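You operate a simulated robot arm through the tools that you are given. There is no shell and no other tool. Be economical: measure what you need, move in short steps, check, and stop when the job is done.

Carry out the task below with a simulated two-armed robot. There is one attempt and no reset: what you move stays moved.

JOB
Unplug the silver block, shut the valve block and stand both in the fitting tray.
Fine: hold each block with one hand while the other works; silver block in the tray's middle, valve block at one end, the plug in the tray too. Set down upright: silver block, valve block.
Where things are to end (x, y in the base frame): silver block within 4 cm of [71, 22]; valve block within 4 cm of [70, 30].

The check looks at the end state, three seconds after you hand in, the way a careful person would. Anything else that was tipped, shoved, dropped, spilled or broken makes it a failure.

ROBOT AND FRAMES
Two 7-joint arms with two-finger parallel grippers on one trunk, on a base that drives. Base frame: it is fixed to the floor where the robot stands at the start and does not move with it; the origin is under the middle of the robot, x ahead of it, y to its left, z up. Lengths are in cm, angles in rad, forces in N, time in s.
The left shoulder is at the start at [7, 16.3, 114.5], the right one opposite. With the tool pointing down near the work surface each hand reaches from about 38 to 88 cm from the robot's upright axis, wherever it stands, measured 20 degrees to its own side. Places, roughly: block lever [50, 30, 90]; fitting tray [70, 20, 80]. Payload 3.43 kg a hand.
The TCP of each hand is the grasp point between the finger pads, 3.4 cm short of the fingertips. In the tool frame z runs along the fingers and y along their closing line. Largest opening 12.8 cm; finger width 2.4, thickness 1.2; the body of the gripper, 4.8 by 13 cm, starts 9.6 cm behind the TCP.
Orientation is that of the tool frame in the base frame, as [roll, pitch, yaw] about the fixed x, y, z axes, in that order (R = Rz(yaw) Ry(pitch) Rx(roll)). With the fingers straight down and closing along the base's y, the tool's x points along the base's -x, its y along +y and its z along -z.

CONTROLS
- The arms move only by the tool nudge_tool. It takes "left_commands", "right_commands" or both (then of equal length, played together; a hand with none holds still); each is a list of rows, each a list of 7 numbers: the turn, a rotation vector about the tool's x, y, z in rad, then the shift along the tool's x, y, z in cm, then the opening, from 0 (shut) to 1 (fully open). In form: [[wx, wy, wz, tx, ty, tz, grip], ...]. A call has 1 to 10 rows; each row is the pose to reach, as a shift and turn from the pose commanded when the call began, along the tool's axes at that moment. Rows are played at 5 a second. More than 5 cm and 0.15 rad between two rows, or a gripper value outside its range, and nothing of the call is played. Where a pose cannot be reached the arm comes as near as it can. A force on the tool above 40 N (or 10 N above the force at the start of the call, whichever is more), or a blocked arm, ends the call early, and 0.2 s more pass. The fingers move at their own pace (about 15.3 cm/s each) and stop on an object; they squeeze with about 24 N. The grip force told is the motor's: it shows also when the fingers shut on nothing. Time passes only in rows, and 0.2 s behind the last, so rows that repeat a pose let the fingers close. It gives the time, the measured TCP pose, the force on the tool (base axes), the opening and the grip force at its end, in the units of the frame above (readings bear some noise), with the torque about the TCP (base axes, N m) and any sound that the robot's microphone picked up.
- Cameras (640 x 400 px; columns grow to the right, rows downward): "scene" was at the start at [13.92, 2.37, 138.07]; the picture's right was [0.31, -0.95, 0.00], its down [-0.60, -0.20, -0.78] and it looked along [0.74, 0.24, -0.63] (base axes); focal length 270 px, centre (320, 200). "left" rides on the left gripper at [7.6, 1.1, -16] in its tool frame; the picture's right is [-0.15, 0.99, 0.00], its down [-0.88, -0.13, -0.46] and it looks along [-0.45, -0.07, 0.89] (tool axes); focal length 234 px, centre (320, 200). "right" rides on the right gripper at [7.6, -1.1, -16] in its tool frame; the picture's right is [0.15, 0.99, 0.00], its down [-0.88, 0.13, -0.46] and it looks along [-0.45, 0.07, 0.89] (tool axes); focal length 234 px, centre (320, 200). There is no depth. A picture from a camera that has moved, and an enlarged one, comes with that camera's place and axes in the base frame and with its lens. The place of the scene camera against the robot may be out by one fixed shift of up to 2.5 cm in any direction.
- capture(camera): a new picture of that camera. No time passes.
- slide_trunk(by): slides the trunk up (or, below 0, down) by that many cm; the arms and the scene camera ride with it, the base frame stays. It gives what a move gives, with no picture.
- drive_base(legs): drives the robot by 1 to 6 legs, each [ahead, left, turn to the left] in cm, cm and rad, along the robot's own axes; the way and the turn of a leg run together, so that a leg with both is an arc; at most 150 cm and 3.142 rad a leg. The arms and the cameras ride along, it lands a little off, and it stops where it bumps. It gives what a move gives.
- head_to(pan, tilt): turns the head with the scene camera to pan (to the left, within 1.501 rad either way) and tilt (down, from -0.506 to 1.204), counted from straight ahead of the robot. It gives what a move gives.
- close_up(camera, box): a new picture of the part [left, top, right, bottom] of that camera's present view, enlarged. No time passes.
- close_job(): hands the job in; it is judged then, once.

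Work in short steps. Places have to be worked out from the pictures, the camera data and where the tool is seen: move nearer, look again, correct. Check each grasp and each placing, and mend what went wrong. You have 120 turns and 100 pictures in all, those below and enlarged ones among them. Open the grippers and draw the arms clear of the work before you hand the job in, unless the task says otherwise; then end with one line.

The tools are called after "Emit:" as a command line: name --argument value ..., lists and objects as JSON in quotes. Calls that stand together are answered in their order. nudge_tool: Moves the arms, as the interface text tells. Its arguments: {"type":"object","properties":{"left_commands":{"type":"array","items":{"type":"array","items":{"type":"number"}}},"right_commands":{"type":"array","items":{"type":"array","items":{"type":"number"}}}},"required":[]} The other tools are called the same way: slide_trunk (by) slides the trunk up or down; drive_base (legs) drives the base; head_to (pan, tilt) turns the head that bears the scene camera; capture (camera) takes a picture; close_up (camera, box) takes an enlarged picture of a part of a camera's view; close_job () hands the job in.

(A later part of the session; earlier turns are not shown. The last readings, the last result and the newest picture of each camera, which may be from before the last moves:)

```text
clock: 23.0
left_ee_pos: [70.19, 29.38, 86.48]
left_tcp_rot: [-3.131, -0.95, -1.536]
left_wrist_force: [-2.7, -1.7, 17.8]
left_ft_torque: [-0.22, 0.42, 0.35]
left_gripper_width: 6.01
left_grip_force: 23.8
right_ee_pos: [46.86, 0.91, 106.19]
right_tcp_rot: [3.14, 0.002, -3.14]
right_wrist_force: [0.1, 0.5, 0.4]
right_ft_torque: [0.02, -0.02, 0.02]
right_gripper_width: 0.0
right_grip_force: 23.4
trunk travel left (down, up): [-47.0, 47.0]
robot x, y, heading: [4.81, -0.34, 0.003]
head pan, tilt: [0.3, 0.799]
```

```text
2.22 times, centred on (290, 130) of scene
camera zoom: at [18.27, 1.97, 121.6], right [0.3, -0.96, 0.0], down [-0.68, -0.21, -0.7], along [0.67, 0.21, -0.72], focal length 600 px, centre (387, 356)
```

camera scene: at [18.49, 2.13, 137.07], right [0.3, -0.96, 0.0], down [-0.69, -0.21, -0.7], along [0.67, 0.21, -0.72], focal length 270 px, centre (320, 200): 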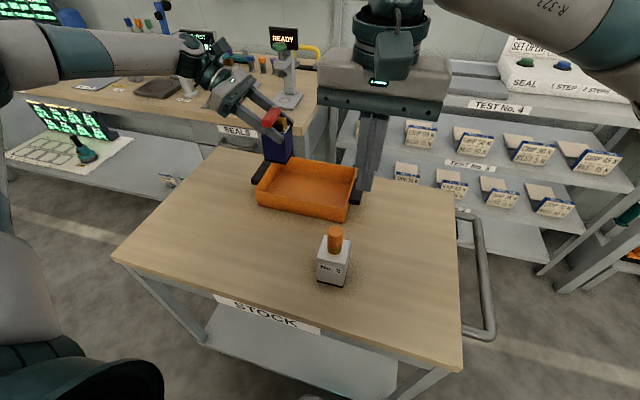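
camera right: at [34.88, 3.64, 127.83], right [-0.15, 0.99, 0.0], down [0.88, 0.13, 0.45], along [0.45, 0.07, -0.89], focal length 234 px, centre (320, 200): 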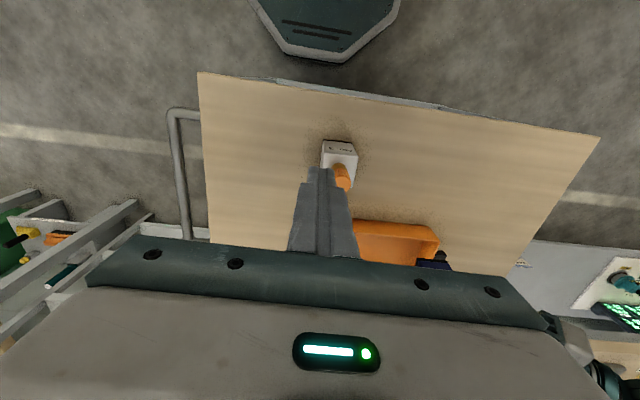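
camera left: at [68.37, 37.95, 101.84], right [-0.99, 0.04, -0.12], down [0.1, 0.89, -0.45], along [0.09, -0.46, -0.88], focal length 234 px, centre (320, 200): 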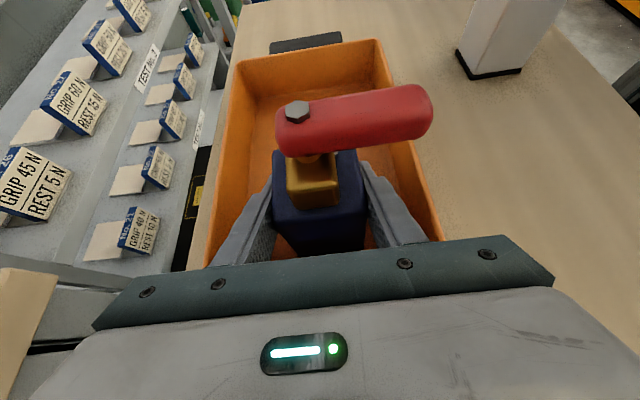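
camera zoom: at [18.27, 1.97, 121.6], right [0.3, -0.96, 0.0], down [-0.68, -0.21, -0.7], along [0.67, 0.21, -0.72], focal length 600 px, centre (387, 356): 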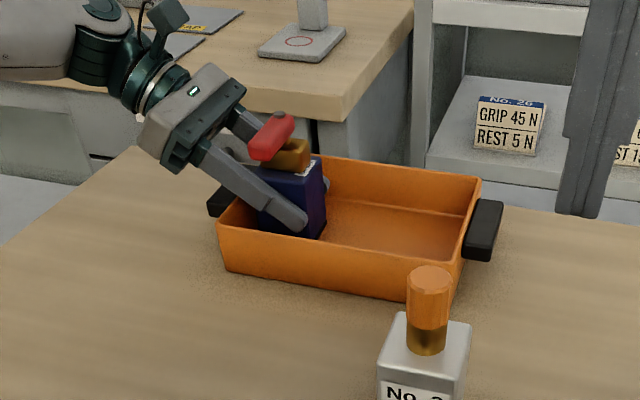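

Contact: force went from -6.8 to +17.8 N. Comparing pictures, the block had swung in the grip on lifting (top toward +y) and is now being pressed back upright. I lower a little more to finish uprighting it.

Emit:
slide_trunk --by -0.8

Emit:
capture --camera "left"

Emit:
close_up --camera "scene" --box '[240, 70, 340, 150]'

```text
clock: 23.6
left_ee_pos: [70.04, 29.51, 85.57]
left_tcp_rot: [-3.132, -0.949, -1.534]
left_wrist_force: [-2.3, 0.0, 17.2]
left_ft_torque: [-0.28, 0.42, 0.2]
left_gripper_width: 5.99
left_grip_force: 23.8
right_ee_pos: [46.84, 0.85, 105.47]
right_tcp_rot: [-3.142, 0.001, 3.141]
right_wrist_force: [0.0, 0.2, -0.2]
right_ft_torque: [0.03, 0.0, 0.01]
right_gripper_width: 0.0
right_grip_force: 24.5
trunk travel left (down, up): [-46.2, 47.8]
robot x, y, heading: [5.15, 0.12, 0.002]
head pan, tilt: [0.3, 0.799]
```

```text
62 pictures are left
camera left: at [68.36, 38.03, 101.04], right [-0.99, 0.04, -0.13], down [0.1, 0.89, -0.45], along [0.09, -0.46, -0.88], focal length 234 px, centre (320, 200)
```

left: 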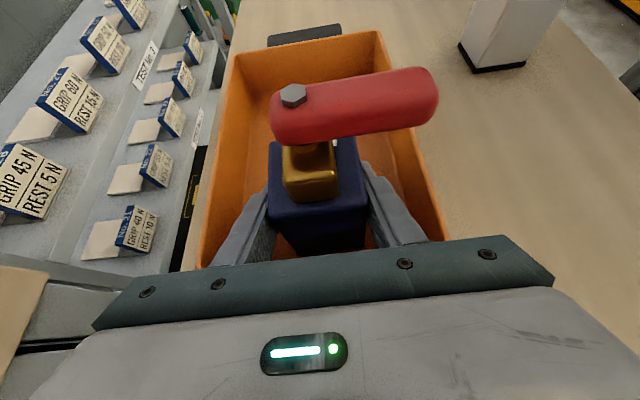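

```text
5.00 times, centred on (290, 110) of scene
camera zoom: at [18.28, 2.0, 120.8], right [0.3, -0.96, 0.0], down [-0.68, -0.21, -0.7], along [0.67, 0.21, -0.72], focal length 1349 px, centre (470, 650)
```

zoom: 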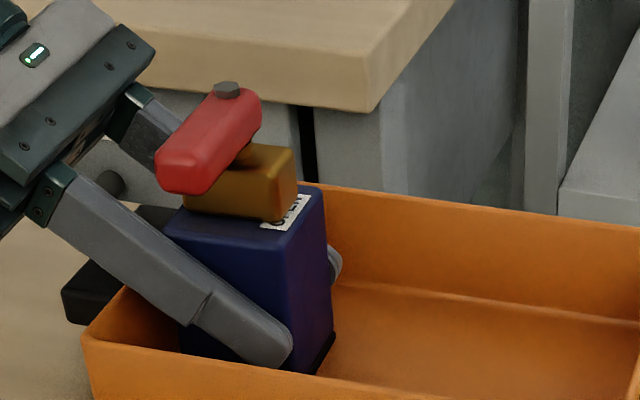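

Still coming upright (bolt at row 95; upright was row 68 at grasp). Another 0.7 cm down.

Emit:
slide_trunk --by -0.7

Emit:
capture --camera "left"

Emit:
close_up --camera "scene" --box '[240, 70, 340, 150]'

```text
clock: 24.2
left_ee_pos: [70.01, 29.44, 84.7]
left_tcp_rot: [-3.133, -0.95, -1.535]
left_wrist_force: [-1.4, -0.5, 15.4]
left_ft_torque: [-0.06, 0.65, -0.29]
left_gripper_width: 5.99
left_grip_force: 24.5
right_ee_pos: [46.9, 1.01, 104.76]
right_tcp_rot: [-3.141, 0.002, 3.142]
right_wrist_force: [-0.1, -0.5, 0.4]
right_ft_torque: [-0.01, 0.02, 0.0]
right_gripper_width: 0.0
right_grip_force: 24.5
trunk travel left (down, up): [-45.5, 48.5]
robot x, y, heading: [5.16, 0.1, -0.002]
head pan, tilt: [0.3, 0.799]
```

```text
60 pictures are left
camera left: at [68.38, 38.05, 100.21], right [-0.99, 0.04, -0.12], down [0.1, 0.89, -0.45], along [0.09, -0.46, -0.88], focal length 234 px, centre (320, 200)
```

left: 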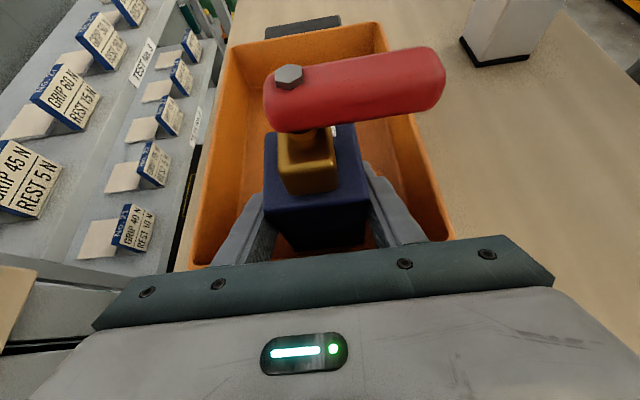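

```text
5.00 times, centred on (290, 110) of scene
camera zoom: at [18.32, 2.05, 120.08], right [0.3, -0.96, 0.0], down [-0.68, -0.21, -0.7], along [0.67, 0.21, -0.72], focal length 1349 px, centre (470, 650)
```

zoom: 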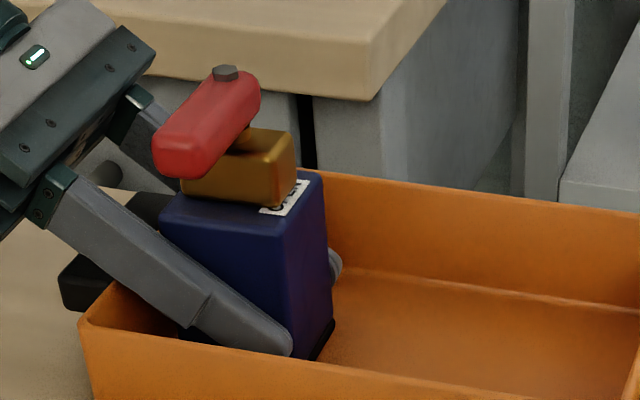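

Nearly upright now (row 76 of 68). One last 0.3 cm.

Emit:
slide_trunk --by -0.35

Emit:
capture --camera "left"

```text
clock: 24.7
left_ee_pos: [70.09, 29.52, 84.59]
left_tcp_rot: [-3.129, -0.948, -1.537]
left_wrist_force: [-3.1, 2.0, 17.6]
left_ft_torque: [0.03, 0.69, 0.03]
left_gripper_width: 5.99
left_grip_force: 24.2
right_ee_pos: [46.78, 0.96, 104.34]
right_tcp_rot: [3.142, 0.003, 3.141]
right_wrist_force: [0.4, -0.4, 0.3]
right_ft_torque: [-0.04, -0.03, 0.0]
right_gripper_width: 0.0
right_grip_force: 23.7
trunk travel left (down, up): [-45.2, 48.8]
robot x, y, heading: [5.03, -0.0, -0.0]
head pan, tilt: [0.3, 0.799]
```

```text
58 pictures are left
camera left: at [68.35, 38.06, 100.04], right [-0.99, 0.04, -0.13], down [0.1, 0.89, -0.45], along [0.09, -0.46, -0.88], focal length 234 px, centre (320, 200)
```

left: 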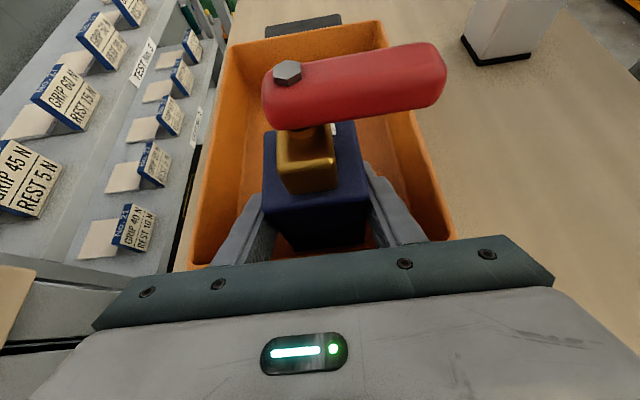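

It sits flat on the tray floor now. I open the left hand modestly without moving.

Emit:
nudge_tool --left_commands '[[0, 0, 0, 0, 0, 0, 0.55], [0, 0, 0, 0, 0, 0, 0.64], [0, 0, 0, 0, 0, 0, 0.64]]'

Emit:
capture --camera "left"

Emit:
close_up --camera "scene" --box '[240, 70, 340, 150]'

```text
clock: 25.5
left_ee_pos: [70.19, 29.39, 84.4]
left_tcp_rot: [-3.133, -0.949, -1.534]
left_wrist_force: [0.6, 1.0, 0.2]
left_ft_torque: [0.01, 0.01, -0.01]
left_gripper_width: 8.17
left_grip_force: 0.1
right_ee_pos: [46.93, 1.08, 104.37]
right_tcp_rot: [-3.139, 0.0, 3.141]
right_wrist_force: [0.2, 0.0, 0.2]
right_ft_torque: [-0.01, 0.01, 0.01]
right_gripper_width: 0.01
right_grip_force: 24.2
trunk travel left (down, up): [-45.2, 48.8]
robot x, y, heading: [5.13, -0.12, 0.003]
head pan, tilt: [0.3, 0.799]
```

```text
57 pictures are left
camera left: at [68.54, 38.11, 99.86], right [-0.99, 0.04, -0.12], down [0.09, 0.89, -0.45], along [0.09, -0.46, -0.88], focal length 234 px, centre (320, 200)
```

left: 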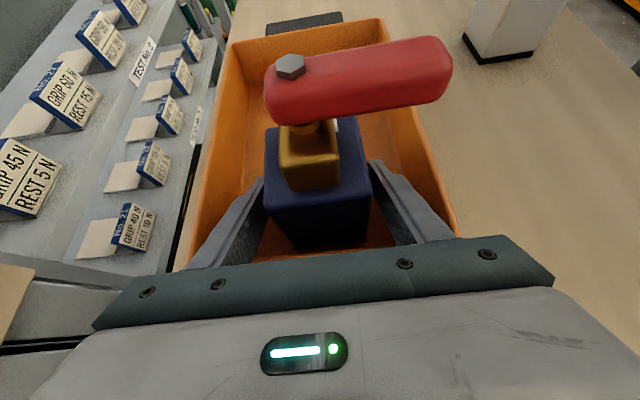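

```text
5.00 times, centred on (290, 110) of scene
camera zoom: at [18.48, 2.09, 119.73], right [0.3, -0.96, 0.0], down [-0.68, -0.21, -0.7], along [0.67, 0.21, -0.72], focal length 1349 px, centre (470, 650)
```

zoom: 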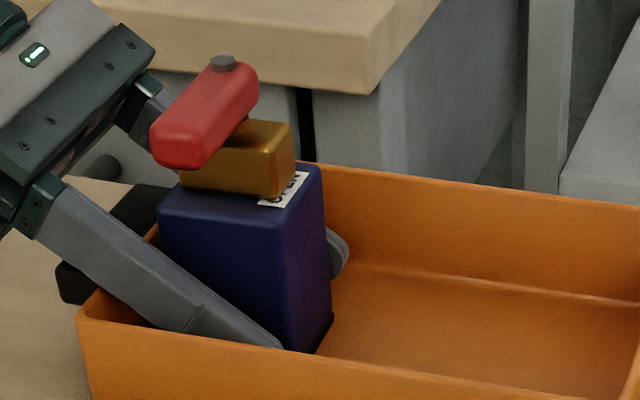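

The block stands upright and free. I draw the left hand back along its fingers, first a small test step because of the earlier reach limit.

Emit:
nudge_tool --left_commands '[[0, 0, 0, 0, 0, -0.7, 0.64], [0, 0, 0, 0, 0, -1.5, 0.64]]'

```text
clock: 26.1
left_ee_pos: [70.12, 30.57, 85.33]
left_tcp_rot: [-3.134, -0.95, -1.533]
left_wrist_force: [0.3, 0.4, -0.1]
left_ft_torque: [-0.01, -0.03, -0.04]
left_gripper_width: 8.19
left_grip_force: 0.0
right_ee_pos: [47.09, 0.98, 104.29]
right_tcp_rot: [-3.141, 0.0, -3.141]
right_wrist_force: [-0.6, -0.2, 0.1]
right_ft_torque: [0.01, 0.02, 0.03]
right_gripper_width: 0.0
right_grip_force: 24.0
trunk travel left (down, up): [-45.2, 48.8]
robot x, y, heading: [4.92, -0.32, 0.002]
head pan, tilt: [0.3, 0.799]
```

The step tracked exactly, so I withdraw the left hand another 14 cm.

Emit:
nudge_tool --left_commands '[[0, 0, 0, 0, 0, -3, 0.64], [0, 0, 0, 0, 0, -7, 0.64], [0, 0, 0, 0, 0, -11, 0.64], [0, 0, 0, 0, 0, -14, 0.64]]'

Emit:
slide_trunk --by 12

Emit:
capture --camera "scene"

Emit:
capture --camera "left"

```text
clock: 27.1
left_ee_pos: [69.55, 42.27, 93.22]
left_tcp_rot: [-3.134, -0.952, -1.534]
left_wrist_force: [-0.6, -0.1, -0.6]
left_ft_torque: [0.01, -0.03, 0.0]
left_gripper_width: 8.17
left_grip_force: 0.0
right_ee_pos: [47.02, 1.01, 104.35]
right_tcp_rot: [-3.141, 0.001, 3.141]
right_wrist_force: [-1.3, -0.7, -0.9]
right_ft_torque: [0.0, 0.0, 0.03]
right_gripper_width: 0.01
right_grip_force: 23.4
trunk travel left (down, up): [-45.2, 48.8]
robot x, y, heading: [4.87, 0.15, -0.003]
head pan, tilt: [0.3, 0.799]
```

```text
clock: 28.6
left_ee_pos: [69.52, 42.38, 105.25]
left_tcp_rot: [-3.133, -0.951, -1.534]
left_wrist_force: [-0.6, 0.1, -0.3]
left_ft_torque: [-0.03, -0.01, 0.01]
left_gripper_width: 8.19
left_grip_force: 0.0
right_ee_pos: [46.93, 1.09, 116.33]
right_tcp_rot: [3.142, -0.001, 3.141]
right_wrist_force: [0.0, 0.3, -0.5]
right_ft_torque: [-0.02, 0.01, 0.03]
right_gripper_width: 0.0
right_grip_force: 24.3
trunk travel left (down, up): [-57.2, 36.8]
robot x, y, heading: [4.49, 0.19, 0.0]
head pan, tilt: [0.3, 0.799]
```

```text
55 pictures are left
camera scene: at [18.51, 2.11, 131.72], right [0.3, -0.96, 0.0], down [-0.69, -0.21, -0.7], along [0.67, 0.21, -0.72], focal length 270 px, centre (320, 200)
```

scene: 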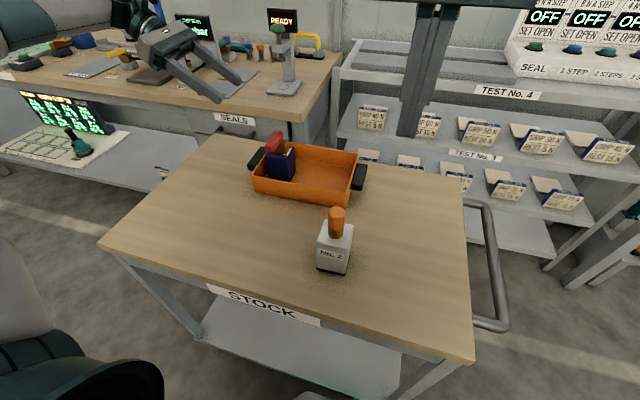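

```text
54 pictures are left
camera left: at [67.87, 50.85, 120.73], right [-0.99, 0.04, -0.12], down [0.09, 0.89, -0.45], along [0.09, -0.46, -0.88], focal length 234 px, centre (320, 200)
```

left: 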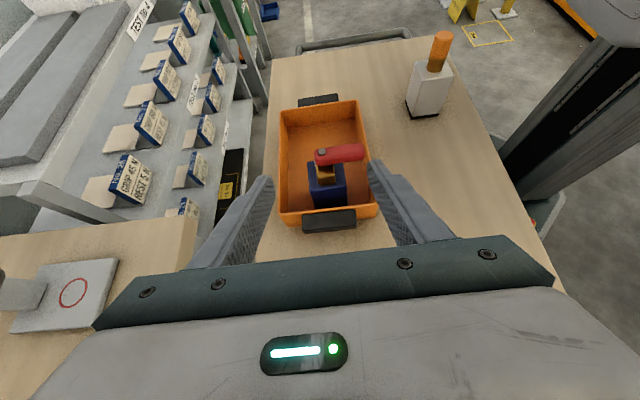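

Valve pivot computes to (70.2, 30.0): well placed. Next, the right hand will hold the silver block from the -y side and the left hand pulls the plug from above; I turn both wrists accordingly, high up.

Emit:
nudge_tool --left_commands '[[0, -0.095, 0, 0.93, 1.43, 0.26, 0.5], [0, -0.19, 0, 1.85, 2.86, 0.52, 0.5], [0, -0.285, 0, 2.78, 4.29, 0.78, 0.5], [0, -0.38, 0, 3.7, 5.72, 1.04, 0.5], [0, -0.475, 0, 4.63, 7.15, 1.3, 0.5], [0, -0.57, 0, 5.56, 8.58, 1.56, 0.5], [0, -0.665, 0, 6.48, 10, 1.82, 0.5], [0, -0.76, 0, 7.4, 11.4, 2.08, 0.5], [0, -0.855, 0, 8.33, 12.9, 2.34, 0.5], [0, -0.95, 0, 9.26, 14.3, 2.6, 0.5]]' --right_commands '[[0, 0, 0.15, 0, -0.4, 0, 0.5], [0, 0, 0.3, 0, -0.8, 0, 1], [0, 0, 0.45, 0, -1.2, 0, 1], [0, 0, 0.6, 0, -1.6, 0, 1], [0, 0, 0.75, 0, -2, 0, 1], [0, 0, 0.9, 0, -2.4, 0, 1], [0, 0, 1.05, 0, -2.8, 0, 1], [0, 0, 1.2, 0, -3.2, 0, 1], [0, 0, 1.35, 0, -3.6, 0, 1], [0, 0, 1.5, 0, -4, 0, 1]]'

Emit:
capture --camera "right"

```text
clock: 30.8
left_ee_pos: [55.58, 34.05, 111.46]
left_tcp_rot: [-3.133, 0.004, -1.528]
left_wrist_force: [-0.5, 0.1, -0.2]
left_ft_torque: [0.02, 0.0, -0.02]
left_gripper_width: 6.4
left_grip_force: 0.0
right_ee_pos: [47.02, -3.2, 116.28]
right_tcp_rot: [3.141, -0.001, 1.638]
right_wrist_force: [0.5, -0.3, 0.9]
right_ft_torque: [0.02, 0.01, -0.02]
right_gripper_width: 12.78
right_grip_force: 0.1
trunk travel left (down, up): [-57.2, 36.8]
robot x, y, heading: [5.05, -0.15, -0.0]
head pan, tilt: [0.3, 0.799]
```

```text
53 pictures are left
camera right: at [45.42, 4.35, 132.36], right [0.98, 0.21, 0.0], down [0.19, -0.87, 0.45], along [0.1, -0.44, -0.89], focal length 234 px, centre (320, 200)
```

right: 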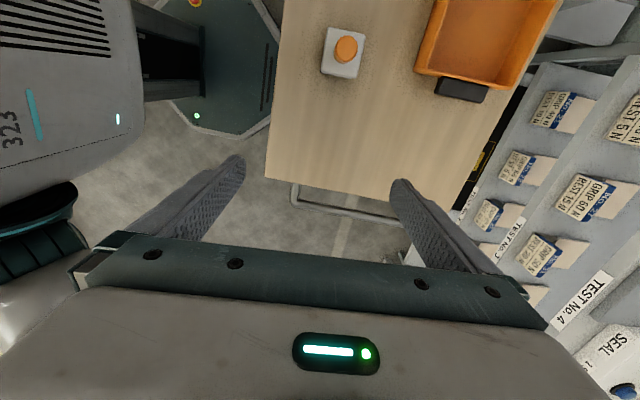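

I zoom on the silver block from here to fix its pose and yaw.

Emit:
close_up --camera "right" --box '[300, 10, 380, 90]'

```text
5.00 times, centred on (340, 50) of right
camera zoom: at [45.42, 4.35, 132.36], right [0.98, 0.21, 0.0], down [0.19, -0.87, 0.45], along [0.1, -0.44, -0.89], focal length 1171 px, centre (220, 950)
```

zoom: 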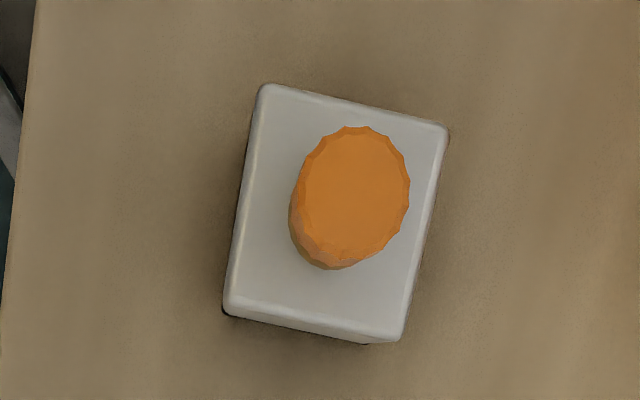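

Silver block: centre (48.2, 8.85), yaw ≈0.05, plug centred. I tilt the right hand and bring it to a pre-grasp 12 cm back on the -y side.

Emit:
nudge_tool --right_commands '[[0, 0.097, 0, 0.2, 0.2, 2.4, 1], [0, 0.194, 0, 0.41, 0.41, 4.8, 1], [0, 0.291, 0, 0.62, 0.61, 7.2, 1], [0, 0.388, 0, 0.83, 0.82, 9.6, 1], [0, 0.485, 0, 1.03, 1.02, 12, 1], [0, 0.582, 0, 1.24, 1.22, 14.4, 1], [0, 0.679, 0, 1.45, 1.43, 16.8, 1], [0, 0.776, 0, 1.66, 1.63, 19.2, 1], [0, 0.873, 0, 1.86, 1.84, 21.6, 1], [0, 0.97, 0, 2.07, 2.04, 24, 1]]'

Emit:
capture --camera "right"

```text
clock: 33.0
left_ee_pos: [55.62, 33.98, 111.39]
left_tcp_rot: [-3.136, 0.001, -1.526]
left_wrist_force: [0.3, -0.2, 0.5]
left_ft_torque: [0.01, -0.01, 0.0]
left_gripper_width: 6.37
left_grip_force: 0.1
right_ee_pos: [48.88, -0.93, 92.36]
right_tcp_rot: [3.138, -0.973, 1.643]
right_wrist_force: [0.0, 0.5, 0.8]
right_ft_torque: [0.01, 0.01, 0.01]
right_gripper_width: 12.8
right_grip_force: 0.1
trunk travel left (down, up): [-57.2, 36.8]
robot x, y, heading: [5.24, 0.07, 0.001]
head pan, tilt: [0.3, 0.799]
```

```text
51 pictures are left
camera right: at [48.41, -9.84, 107.58], right [0.98, 0.15, 0.12], down [0.19, -0.86, -0.47], along [0.03, 0.48, -0.87], focal length 234 px, centre (320, 200)
```

right: 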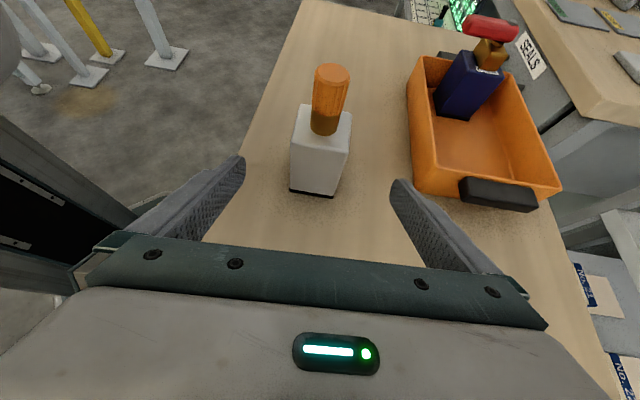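

Right hand is at the pre-grasp. I advance 12 cm with open fingers to straddle the silver block.

Emit:
nudge_tool --right_commands '[[0, 0, 0, 0, 0, 3, 1], [0, 0, 0, 0, 0, 6, 1], [0, 0, 0, 0, 0, 9, 1], [0, 0, 0, 0, 0, 11.9, 1]]'

Emit:
capture --camera "right"

```text
clock: 34.0
left_ee_pos: [55.77, 34.18, 111.32]
left_tcp_rot: [-3.136, -0.002, -1.527]
left_wrist_force: [-0.3, 0.1, 0.6]
left_ft_torque: [0.0, 0.0, 0.02]
left_gripper_width: 6.38
left_grip_force: 0.2
right_ee_pos: [48.21, 9.22, 85.86]
right_tcp_rot: [-3.139, -0.97, 1.638]
right_wrist_force: [-0.1, 0.8, 0.6]
right_ft_torque: [0.01, -0.01, 0.0]
right_gripper_width: 12.8
right_grip_force: 0.1
trunk travel left (down, up): [-57.2, 36.8]
robot x, y, heading: [5.0, 0.18, -0.004]
head pan, tilt: [0.3, 0.799]
```

```text
50 pictures are left
camera right: at [47.86, 0.27, 101.15], right [0.98, 0.15, 0.12], down [0.19, -0.86, -0.47], along [0.03, 0.48, -0.88], focal length 234 px, centre (320, 200)
```

right: 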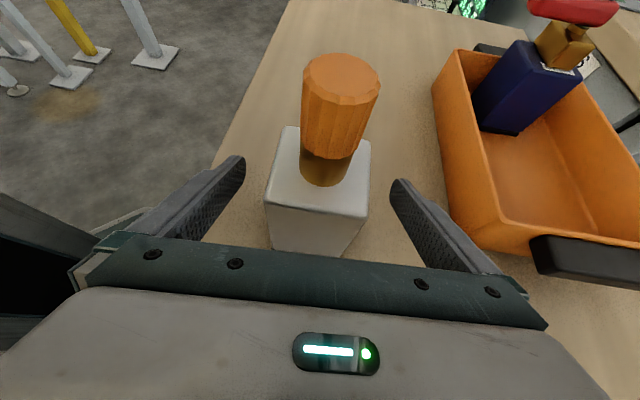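

The block is centred between the fingers. I close the right hand on it.

Emit:
nudge_tool --right_commands '[[0, 0, 0, 0, 0, 0, 0.6], [0, 0, 0, 0, 0, 0, 0.4], [0, 0, 0, 0, 0, 0, 0.2], [0, 0, 0, 0, 0, 0, 0.2]]'

Emit:
close_up --camera "right" --box '[220, 30, 420, 270]'

Emit:
capture --camera "left"

```text
clock: 35.0
left_ee_pos: [55.6, 34.17, 111.27]
left_tcp_rot: [-3.137, 0.001, -1.526]
left_wrist_force: [-0.1, -0.7, -0.1]
left_ft_torque: [-0.04, 0.0, 0.02]
left_gripper_width: 6.38
left_grip_force: 0.2
right_ee_pos: [48.14, 9.17, 85.86]
right_tcp_rot: [-3.137, -0.971, 1.639]
right_wrist_force: [-2.0, -0.1, 0.8]
right_ft_torque: [0.17, 0.0, 0.06]
right_gripper_width: 5.98
right_grip_force: 23.9
trunk travel left (down, up): [-57.2, 36.8]
robot x, y, heading: [4.81, -0.17, 0.003]
head pan, tilt: [0.3, 0.799]
```

```text
1.67 times, centred on (320, 150) of right
camera zoom: at [47.81, 0.21, 101.18], right [0.98, 0.15, 0.12], down [0.19, -0.86, -0.47], along [0.03, 0.48, -0.88], focal length 390 px, centre (320, 283)
```

zoom: 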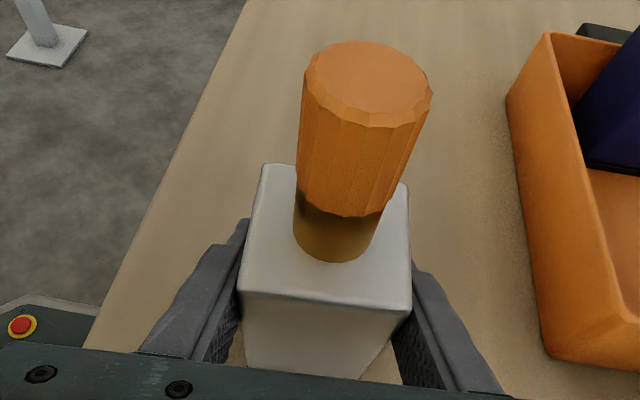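

```text
48 pictures are left
camera left: at [54.64, 26.55, 127.26], right [-0.99, 0.1, -0.01], down [0.09, 0.89, 0.46], along [0.05, 0.45, -0.89], focal length 234 px, centre (320, 200)
```

left: 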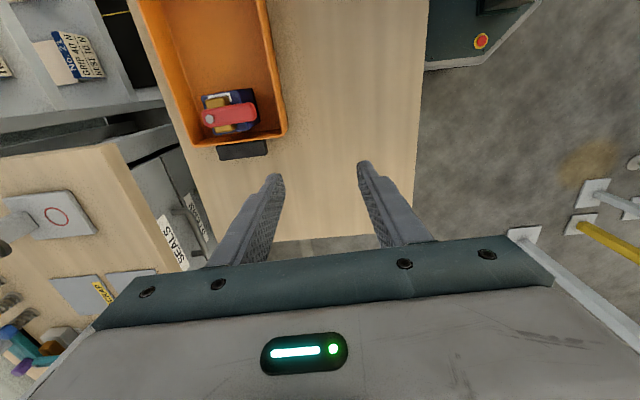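

Silver block held (5.98 cm). Left hand moves above the plug at (48.2, 8.85), fingers closing along x.

Emit:
nudge_tool --left_commands '[[0, 0, 0, 4.2, 1.4, 0, 0.5], [0, 0, 0, 8.3, 2.8, 0.5, 0.5], [0, 0, 0, 12.5, 4.3, 1, 0.5], [0, 0, 0, 16.6, 5.7, 2, 0.5], [0, 0, 0, 20.8, 7.1, 2.6, 0.5], [0, 0, 0, 24.95, 8.5, 3.3, 0.5]]'

Emit:
capture --camera "left"

Emit:
capture --camera "scene"

```text
clock: 36.4
left_ee_pos: [48.57, 12.04, 108.56]
left_tcp_rot: [-3.134, -0.004, -1.527]
left_wrist_force: [-1.1, -0.6, -0.2]
left_ft_torque: [0.0, -0.01, -0.01]
left_gripper_width: 6.39
left_grip_force: 0.1
left hand out of reach, approached as far as the arm can: row 6
right_ee_pos: [48.17, 9.06, 85.9]
right_tcp_rot: [3.141, -0.969, 1.642]
right_wrist_force: [0.9, -0.7, 0.4]
right_ft_torque: [0.13, -0.26, -0.11]
right_gripper_width: 5.99
right_grip_force: 24.3
trunk travel left (down, up): [-57.2, 36.8]
robot x, y, heading: [5.2, 0.2, -0.001]
head pan, tilt: [0.3, 0.799]
```

```text
47 pictures are left
camera left: at [47.62, 4.57, 124.57], right [-0.99, 0.1, -0.01], down [0.09, 0.89, 0.45], along [0.05, 0.45, -0.89], focal length 234 px, centre (320, 200)
```

left: 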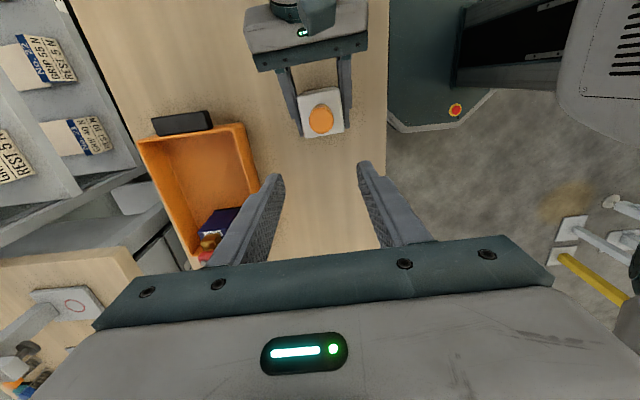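

```text
46 pictures are left
camera scene: at [18.36, 2.13, 131.75], right [0.3, -0.96, 0.0], down [-0.68, -0.21, -0.7], along [0.67, 0.21, -0.72], focal length 270 px, centre (320, 200)
```

scene: 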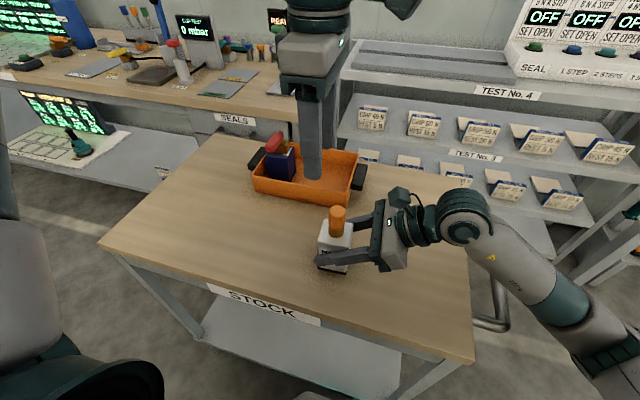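

Straight down, the left hand stalls at y=12 (joint limit). Tilting it 0.5 rad so its fingers lean toward -y should bring the plug in reach and keeps its body clear of the right hand.

Emit:
nudge_tool --left_commands '[[0, 0.125, 0, 0.2, 0.1, 0, 0.5], [0, 0.25, 0, 0.6, 0.2, 0, 0.5], [0, 0.375, 0, 1.6, 0.3, 1.5, 0.5], [0, 0.5, 0, 2.4, 0.4, 3, 0.5], [0, 0.5, 0, 3.18, 0.5, 4.5, 0.5]]'

Emit:
capture --camera "left"

Emit:
capture --camera "right"

```text
clock: 37.6
left_ee_pos: [48.31, 8.46, 103.96]
left_tcp_rot: [-3.134, -0.5, -1.531]
left_wrist_force: [-0.2, -0.5, 1.1]
left_ft_torque: [-0.02, 0.01, 0.04]
left_gripper_width: 6.41
left_grip_force: 0.0
right_ee_pos: [48.14, 9.1, 85.83]
right_tcp_rot: [-3.14, -0.972, 1.64]
right_wrist_force: [-0.8, -1.8, 0.2]
right_ft_torque: [0.09, -0.1, -0.01]
right_gripper_width: 5.99
right_grip_force: 23.8
trunk travel left (down, up): [-57.2, 36.8]
robot x, y, heading: [5.11, 0.21, 0.001]
head pan, tilt: [0.3, 0.799]
```

```text
45 pictures are left
camera left: at [46.87, 9.54, 121.6], right [-0.99, 0.09, -0.08], down [0.09, 1.0, -0.02], along [0.07, -0.03, -1.0], focal length 234 px, centre (320, 200)
```

left: 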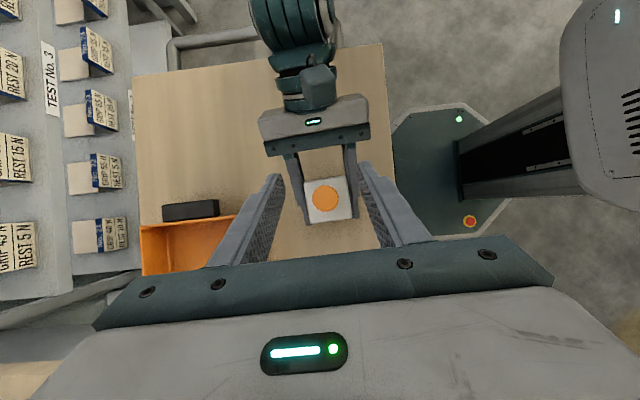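

```text
44 pictures are left
camera right: at [47.87, 0.11, 101.17], right [0.98, 0.15, 0.12], down [0.19, -0.86, -0.47], along [0.03, 0.48, -0.87], focal length 234 px, centre (320, 200)
```

right: 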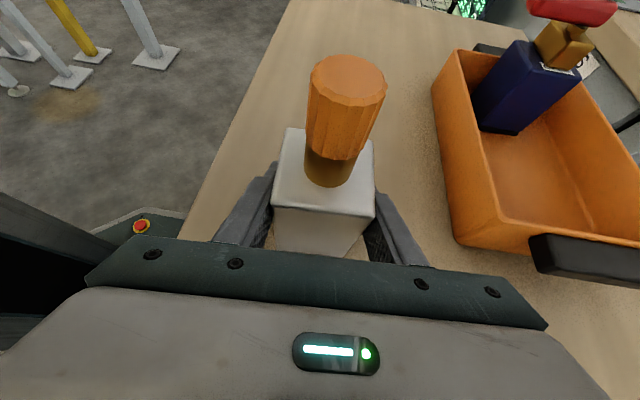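

Both cameras put the plug axis at (48.1, 8.8). I descend to grip the orange cap at z≈94.3.

Emit:
nudge_tool --left_commands '[[0, 0, 0, -1.65, 0.07, 2.8, 0.45], [0, 0, 0, -3.3, 0.13, 5.5, 0.45], [0, 0, 0, -4.94, 0.19, 8.3, 0.45]]'

Emit:
capture --camera "right"

Emit:
close_up --camera "scene" --box '[270, 130, 400, 290]'

```text
clock: 38.4
left_ee_pos: [48.27, 9.04, 94.23]
left_tcp_rot: [-3.136, -0.501, -1.529]
left_wrist_force: [-0.7, -0.1, -0.1]
left_ft_torque: [-0.04, 0.01, -0.02]
left_gripper_width: 5.76
left_grip_force: 0.0
right_ee_pos: [48.18, 9.13, 85.81]
right_tcp_rot: [-3.14, -0.969, 1.641]
right_wrist_force: [-0.5, 2.1, -0.3]
right_ft_torque: [0.23, -0.04, 0.1]
right_gripper_width: 5.98
right_grip_force: 23.8
trunk travel left (down, up): [-57.2, 36.8]
robot x, y, heading: [5.19, -0.23, 0.001]
head pan, tilt: [0.3, 0.799]
```

```text
43 pictures are left
camera right: at [47.88, 0.21, 101.18], right [0.98, 0.15, 0.12], down [0.19, -0.86, -0.47], along [0.03, 0.48, -0.88], focal length 234 px, centre (320, 200)
```

right: 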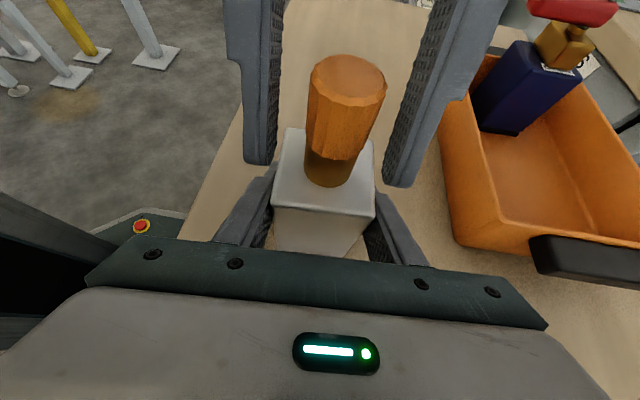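

```text
2.50 times, centred on (335, 210) of scene
camera zoom: at [18.55, 2.1, 131.74], right [0.3, -0.96, 0.0], down [-0.69, -0.21, -0.7], along [0.67, 0.21, -0.72], focal length 675 px, centre (282, 175)
```

zoom: 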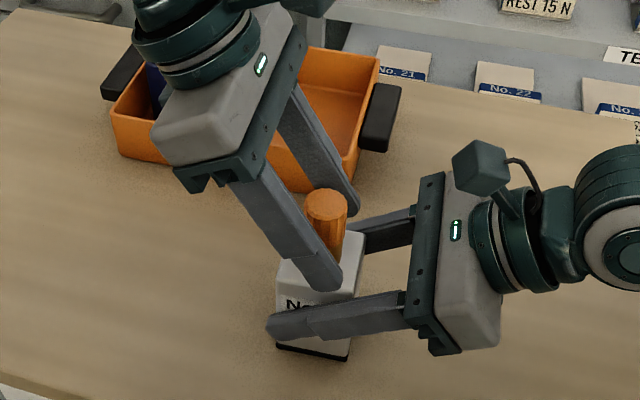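

The left fingers straddle the cap evenly. I close them.

Emit:
nudge_tool --left_commands '[[0, 0, 0, 0, 0, 0, 0.3], [0, 0, 0, 0, 0, 0, 0.15], [0, 0, 0, 0, 0, 0, 0.1], [0, 0, 0, 0, 0, 0, 0.1]]'

Emit:
capture --camera "right"

```text
clock: 39.4
left_ee_pos: [48.33, 8.99, 94.17]
left_tcp_rot: [-3.137, -0.502, -1.531]
left_wrist_force: [8.2, 3.0, -0.6]
left_ft_torque: [0.02, 0.02, 0.07]
left_gripper_width: 3.31
left_grip_force: 23.6
right_ee_pos: [48.12, 9.09, 85.91]
right_tcp_rot: [-3.141, -0.97, 1.641]
right_wrist_force: [-9.2, -3.3, 0.6]
right_ft_torque: [0.18, -0.68, -0.14]
right_gripper_width: 5.97
right_grip_force: 23.8
trunk travel left (down, up): [-57.2, 36.8]
robot x, y, heading: [4.95, 0.19, -0.001]
head pan, tilt: [0.3, 0.799]
```

```text
41 pictures are left
camera right: at [47.82, 0.2, 101.18], right [0.98, 0.15, 0.12], down [0.19, -0.86, -0.47], along [0.03, 0.48, -0.88], focal length 234 px, centre (320, 200)
```

right: 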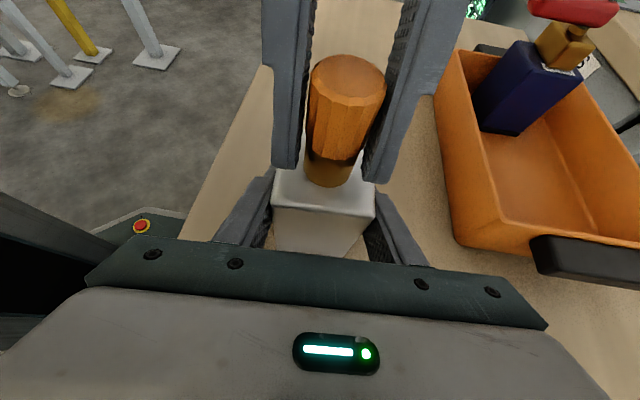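

Cap gripped at 3.31 cm. I relieve the small sideways load and pull straight up in small steps, watching the force.

Emit:
nudge_tool --left_commands '[[0, 0, 0, 0, 0.12, 0, 0.1], [0, 0, 0, 0.1, 0.15, -0.18, 0.1], [0, 0, 0, 0.19, 0.15, -0.35, 0.1], [0, 0, 0, 0.34, 0.15, -0.61, 0.1], [0, 0, 0, 0.48, 0.15, -0.88, 0.1]]'

Emit:
capture --camera "right"

```text
clock: 40.6
left_ee_pos: [47.94, 9.11, 95.22]
left_tcp_rot: [-3.135, -0.501, -1.532]
left_wrist_force: [13.1, -0.6, -17.1]
left_ft_torque: [-0.02, -0.24, -0.07]
left_gripper_width: 3.32
left_grip_force: 24.2
right_ee_pos: [48.26, 9.12, 85.89]
right_tcp_rot: [3.141, -0.97, 1.643]
right_wrist_force: [-13.5, 0.6, 11.1]
right_ft_torque: [-0.01, -0.87, 0.03]
right_gripper_width: 6.13
right_grip_force: 23.9
trunk travel left (down, up): [-57.2, 36.8]
robot x, y, heading: [5.06, -0.28, 0.001]
head pan, tilt: [0.3, 0.799]
```

```text
40 pictures are left
camera right: at [47.85, 0.2, 101.2], right [0.98, 0.15, 0.12], down [0.19, -0.86, -0.47], along [0.03, 0.48, -0.87], focal length 234 px, centre (320, 200)
```

right: 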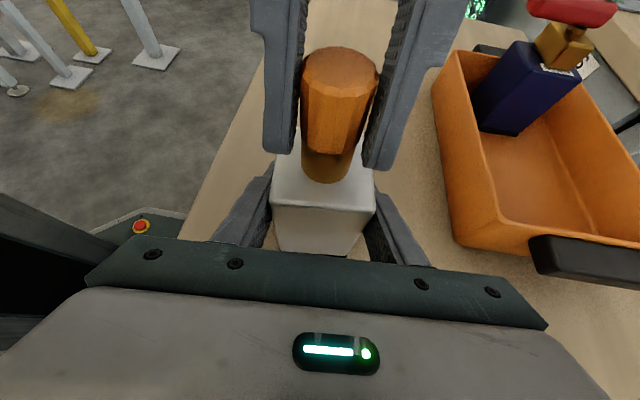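

The sideways load grew, so I corrected the wrong way; the tool should go to +x. I shift +0.4 cm in x and re-read, holding height.

Emit:
nudge_tool --left_commands '[[0, 0, 0, 0, -0.2, 0, 0.1], [0, 0, 0, 0, -0.4, 0, 0.1], [0, 0, 0, 0, -0.4, 0, 0.1]]'

Emit:
close_up --camera "right" --box '[220, 30, 420, 270]'

Emit:
close_up --camera "scene" --box '[290, 180, 380, 280]'

```text
clock: 41.4
left_ee_pos: [48.39, 8.97, 95.38]
left_tcp_rot: [-3.138, -0.5, -1.529]
left_wrist_force: [-10.1, 3.8, -0.6]
left_ft_torque: [0.32, 0.52, -0.22]
left_gripper_width: 3.32
left_grip_force: 24.1
right_ee_pos: [48.47, 9.16, 85.74]
right_tcp_rot: [-3.139, -0.966, 1.635]
right_wrist_force: [9.6, -4.1, -5.4]
right_ft_torque: [0.04, 0.45, 0.27]
right_gripper_width: 6.0
right_grip_force: 25.0
trunk travel left (down, up): [-57.2, 36.8]
robot x, y, heading: [4.89, 0.12, -0.004]
head pan, tilt: [0.3, 0.799]
```

```text
1.67 times, centred on (320, 150) of right
camera zoom: at [47.98, 0.18, 101.08], right [0.98, 0.15, 0.12], down [0.19, -0.86, -0.47], along [0.03, 0.48, -0.88], focal length 390 px, centre (320, 283)
```

zoom: 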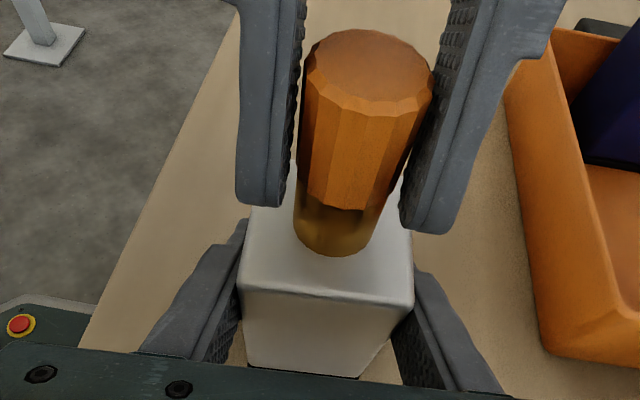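

```text
4.00 times, centred on (335, 230) of scene
camera zoom: at [18.52, 2.1, 131.73], right [0.3, -0.96, 0.0], down [-0.69, -0.21, -0.7], along [0.67, 0.21, -0.72], focal length 1079 px, centre (260, 80)
```

zoom: 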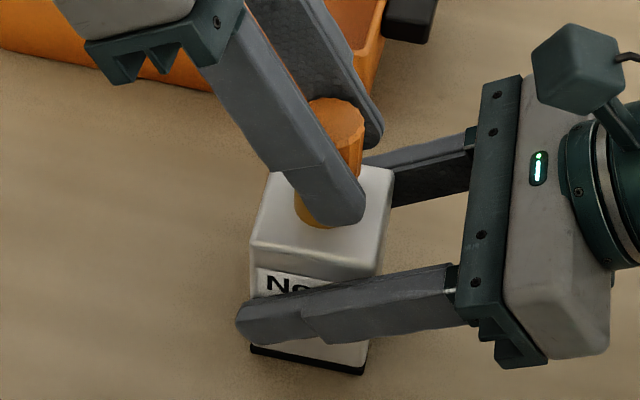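

The plug top is still at z≈95.6, so the fingers slid about 1 cm up the cap rather than drawing it. I open, go 1.5 cm lower with x better centred, and regrip.

Emit:
nudge_tool --left_commands '[[0, 0, 0, 0, 0.15, 0, 0.4], [0, 0, 0, 0, 0.15, 0, 0.4], [0, 0, 0, -0.36, 0.15, 0.66, 0.4], [0, 0, 0, -0.72, 0.15, 1.32, 0.4], [0, 0, 0, -0.72, 0.15, 1.32, 0.1], [0, 0, 0, -0.72, 0.15, 1.32, 0.1], [0, 0, 0, -0.72, 0.15, 1.32, 0.1]]'

Emit:
close_up --camera "right" --box '[220, 30, 420, 270]'

```text
clock: 43.0
left_ee_pos: [48.44, 8.91, 93.63]
left_tcp_rot: [-3.135, -0.501, -1.53]
left_wrist_force: [-6.1, 0.1, 4.3]
left_ft_torque: [-0.15, 0.53, 0.02]
left_gripper_width: 3.33
left_grip_force: 24.5
right_ee_pos: [48.34, 9.16, 85.7]
right_tcp_rot: [-3.141, -0.968, 1.639]
right_wrist_force: [5.3, -0.4, -10.0]
right_ft_torque: [0.21, -0.1, -0.03]
right_gripper_width: 5.98
right_grip_force: 23.7
trunk travel left (down, up): [-57.2, 36.8]
robot x, y, heading: [5.03, -0.12, 0.002]
head pan, tilt: [0.3, 0.799]
```

```text
1.67 times, centred on (320, 150) of right
camera zoom: at [47.89, 0.2, 101.15], right [0.98, 0.15, 0.12], down [0.19, -0.86, -0.47], along [0.03, 0.48, -0.88], focal length 390 px, centre (320, 283)
```

zoom: 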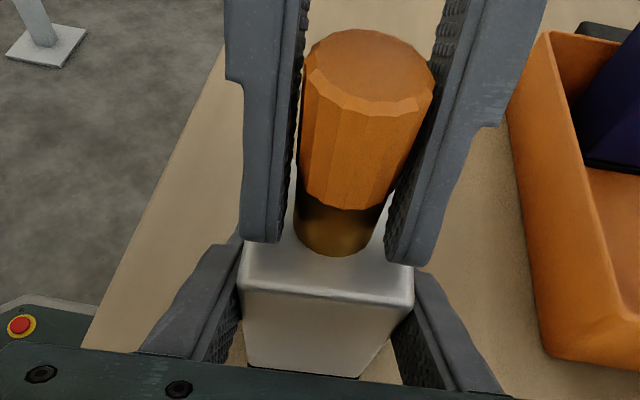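

Regripped low on the cap. Now I pull up while gently twisting to and fro about the vertical to break the friction.

Emit:
nudge_tool --left_commands '[[0.048, 0, -0.088, 0.07, 0.1, -0.13, 0.0], [0.096, 0, -0.176, 0.14, 0.1, -0.26, 0.0], [0.144, 0, -0.263, 0.19, 0.1, -0.35, 0.0], [0.096, 0, -0.176, 0.24, 0.1, -0.44, 0.0], [0.048, 0, -0.088, 0.29, 0.1, -0.53, 0.0], [0, 0, 0, 0.34, 0.1, -0.61, 0.0], [-0.048, 0, 0.088, 0.38, 0.1, -0.7, 0.0], [-0.096, 0, 0.176, 0.43, 0.1, -0.79, 0.0]]'

Emit:
close_up --camera "right" --box '[220, 30, 420, 270]'

```text
clock: 44.8
left_ee_pos: [48.18, 8.95, 94.63]
left_tcp_rot: [-3.136, -0.499, -1.73]
left_wrist_force: [-10.1, -7.7, -0.7]
left_ft_torque: [-0.19, 0.2, 0.18]
left_gripper_width: 2.8
left_grip_force: 24.0
left hand out of reach, approached as far as the arm can: row 2, 3, 4
right_ee_pos: [48.14, 9.13, 85.82]
right_tcp_rot: [3.141, -0.972, 1.641]
right_wrist_force: [10.0, 8.0, -5.4]
right_ft_torque: [-0.58, 0.67, -0.19]
right_gripper_width: 6.01
right_grip_force: 24.1
trunk travel left (down, up): [-57.2, 36.8]
robot x, y, heading: [4.81, -0.15, -0.005]
head pan, tilt: [0.3, 0.799]
```

```text
1.67 times, centred on (320, 150) of right
camera zoom: at [47.9, 0.24, 101.2], right [0.98, 0.15, 0.12], down [0.19, -0.86, -0.47], along [0.03, 0.48, -0.87], focal length 390 px, centre (320, 283)
```

zoom: 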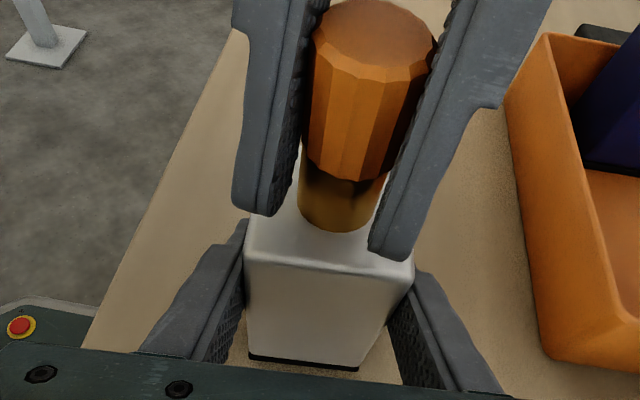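

Now the block itself has shifted: its top moved and its bottom edge shows. I look from the scene camera before doing anything else.

Emit:
close_up --camera "scene" --box '[290, 180, 380, 280]'

Emit:
close_up --camera "left" --box '[230, 90, 410, 260]'

```text
4.00 times, centred on (335, 230) of scene
camera zoom: at [18.55, 2.11, 131.72], right [0.3, -0.96, 0.0], down [-0.69, -0.21, -0.7], along [0.67, 0.21, -0.72], focal length 1079 px, centre (260, 80)
```

zoom: 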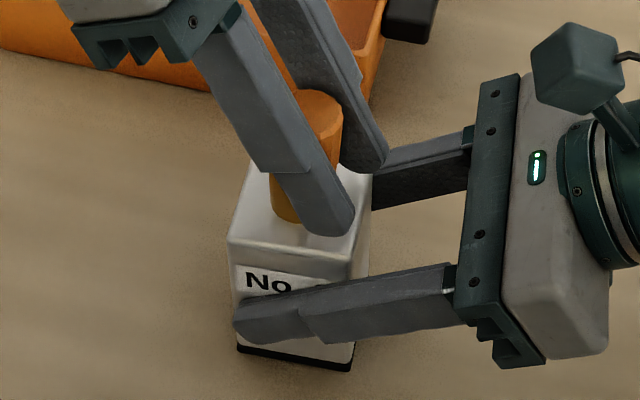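

```text
2.35 times, centred on (320, 175) of left
camera zoom: at [47.06, 10.15, 112.2], right [-0.96, 0.28, -0.07], down [0.29, 0.96, -0.02], along [0.06, -0.04, -1.0], focal length 551 px, centre (320, 259)
```

zoom: 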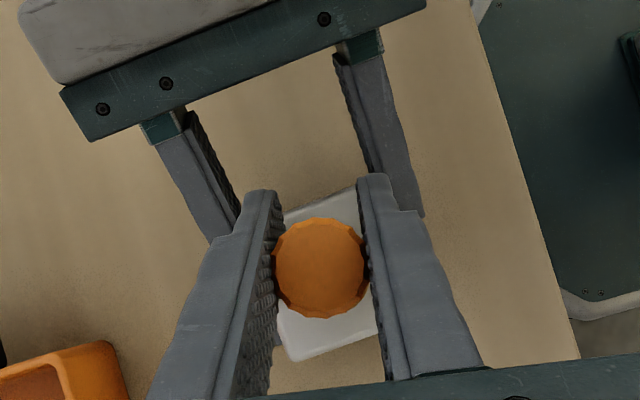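

The block slid about 0.8 cm to +y and leans ~3°, because the twist ran into the left arm's joint limit. I open the left hand, back it off along its fingers, and look again.

Emit:
nudge_tool --left_commands '[[0, 0, 0, 0, 0, 0, 0.45], [0, 0, 0, 0, 0, 0, 0.45], [0.05, 0, -0.09, 0, 0, -3, 0.45], [0.096, 0, -0.176, 0, 0, -6, 0.45], [0.096, 0, -0.176, 0, 0, -9, 0.45]]'

Emit:
close_up --camera "right" --box '[220, 30, 420, 270]'

Emit:
close_up --camera "scene" --box '[290, 180, 380, 280]'

```text
clock: 46.0
left_ee_pos: [48.87, 13.5, 102.51]
left_tcp_rot: [-3.134, -0.499, -1.529]
left_wrist_force: [0.7, -0.9, -0.3]
left_ft_torque: [-0.04, -0.02, 0.0]
left_gripper_width: 5.77
left_grip_force: 0.0
right_ee_pos: [48.24, 9.26, 85.91]
right_tcp_rot: [3.141, -0.97, 1.64]
right_wrist_force: [0.0, 0.8, -6.2]
right_ft_torque: [-0.05, 0.01, -0.01]
right_gripper_width: 6.01
right_grip_force: 24.0
trunk travel left (down, up): [-57.2, 36.8]
robot x, y, heading: [5.28, 0.27, -0.004]
head pan, tilt: [0.3, 0.799]
```

```text
1.67 times, centred on (320, 150) of right
camera zoom: at [47.8, 0.28, 101.19], right [0.98, 0.15, 0.12], down [0.19, -0.86, -0.47], along [0.03, 0.48, -0.88], focal length 390 px, centre (320, 283)
```

zoom: 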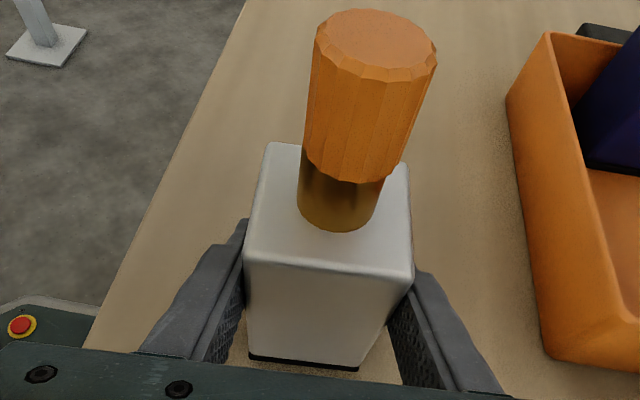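

```text
4.00 times, centred on (335, 230) of scene
camera zoom: at [18.44, 2.2, 131.73], right [0.3, -0.96, 0.0], down [-0.68, -0.21, -0.7], along [0.67, 0.21, -0.72], focal length 1079 px, centre (260, 80)
```

zoom: 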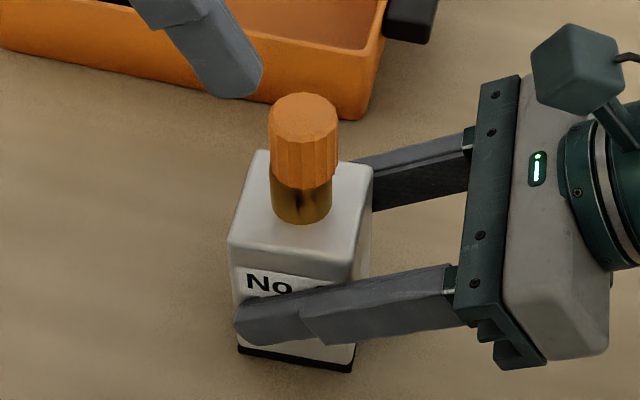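

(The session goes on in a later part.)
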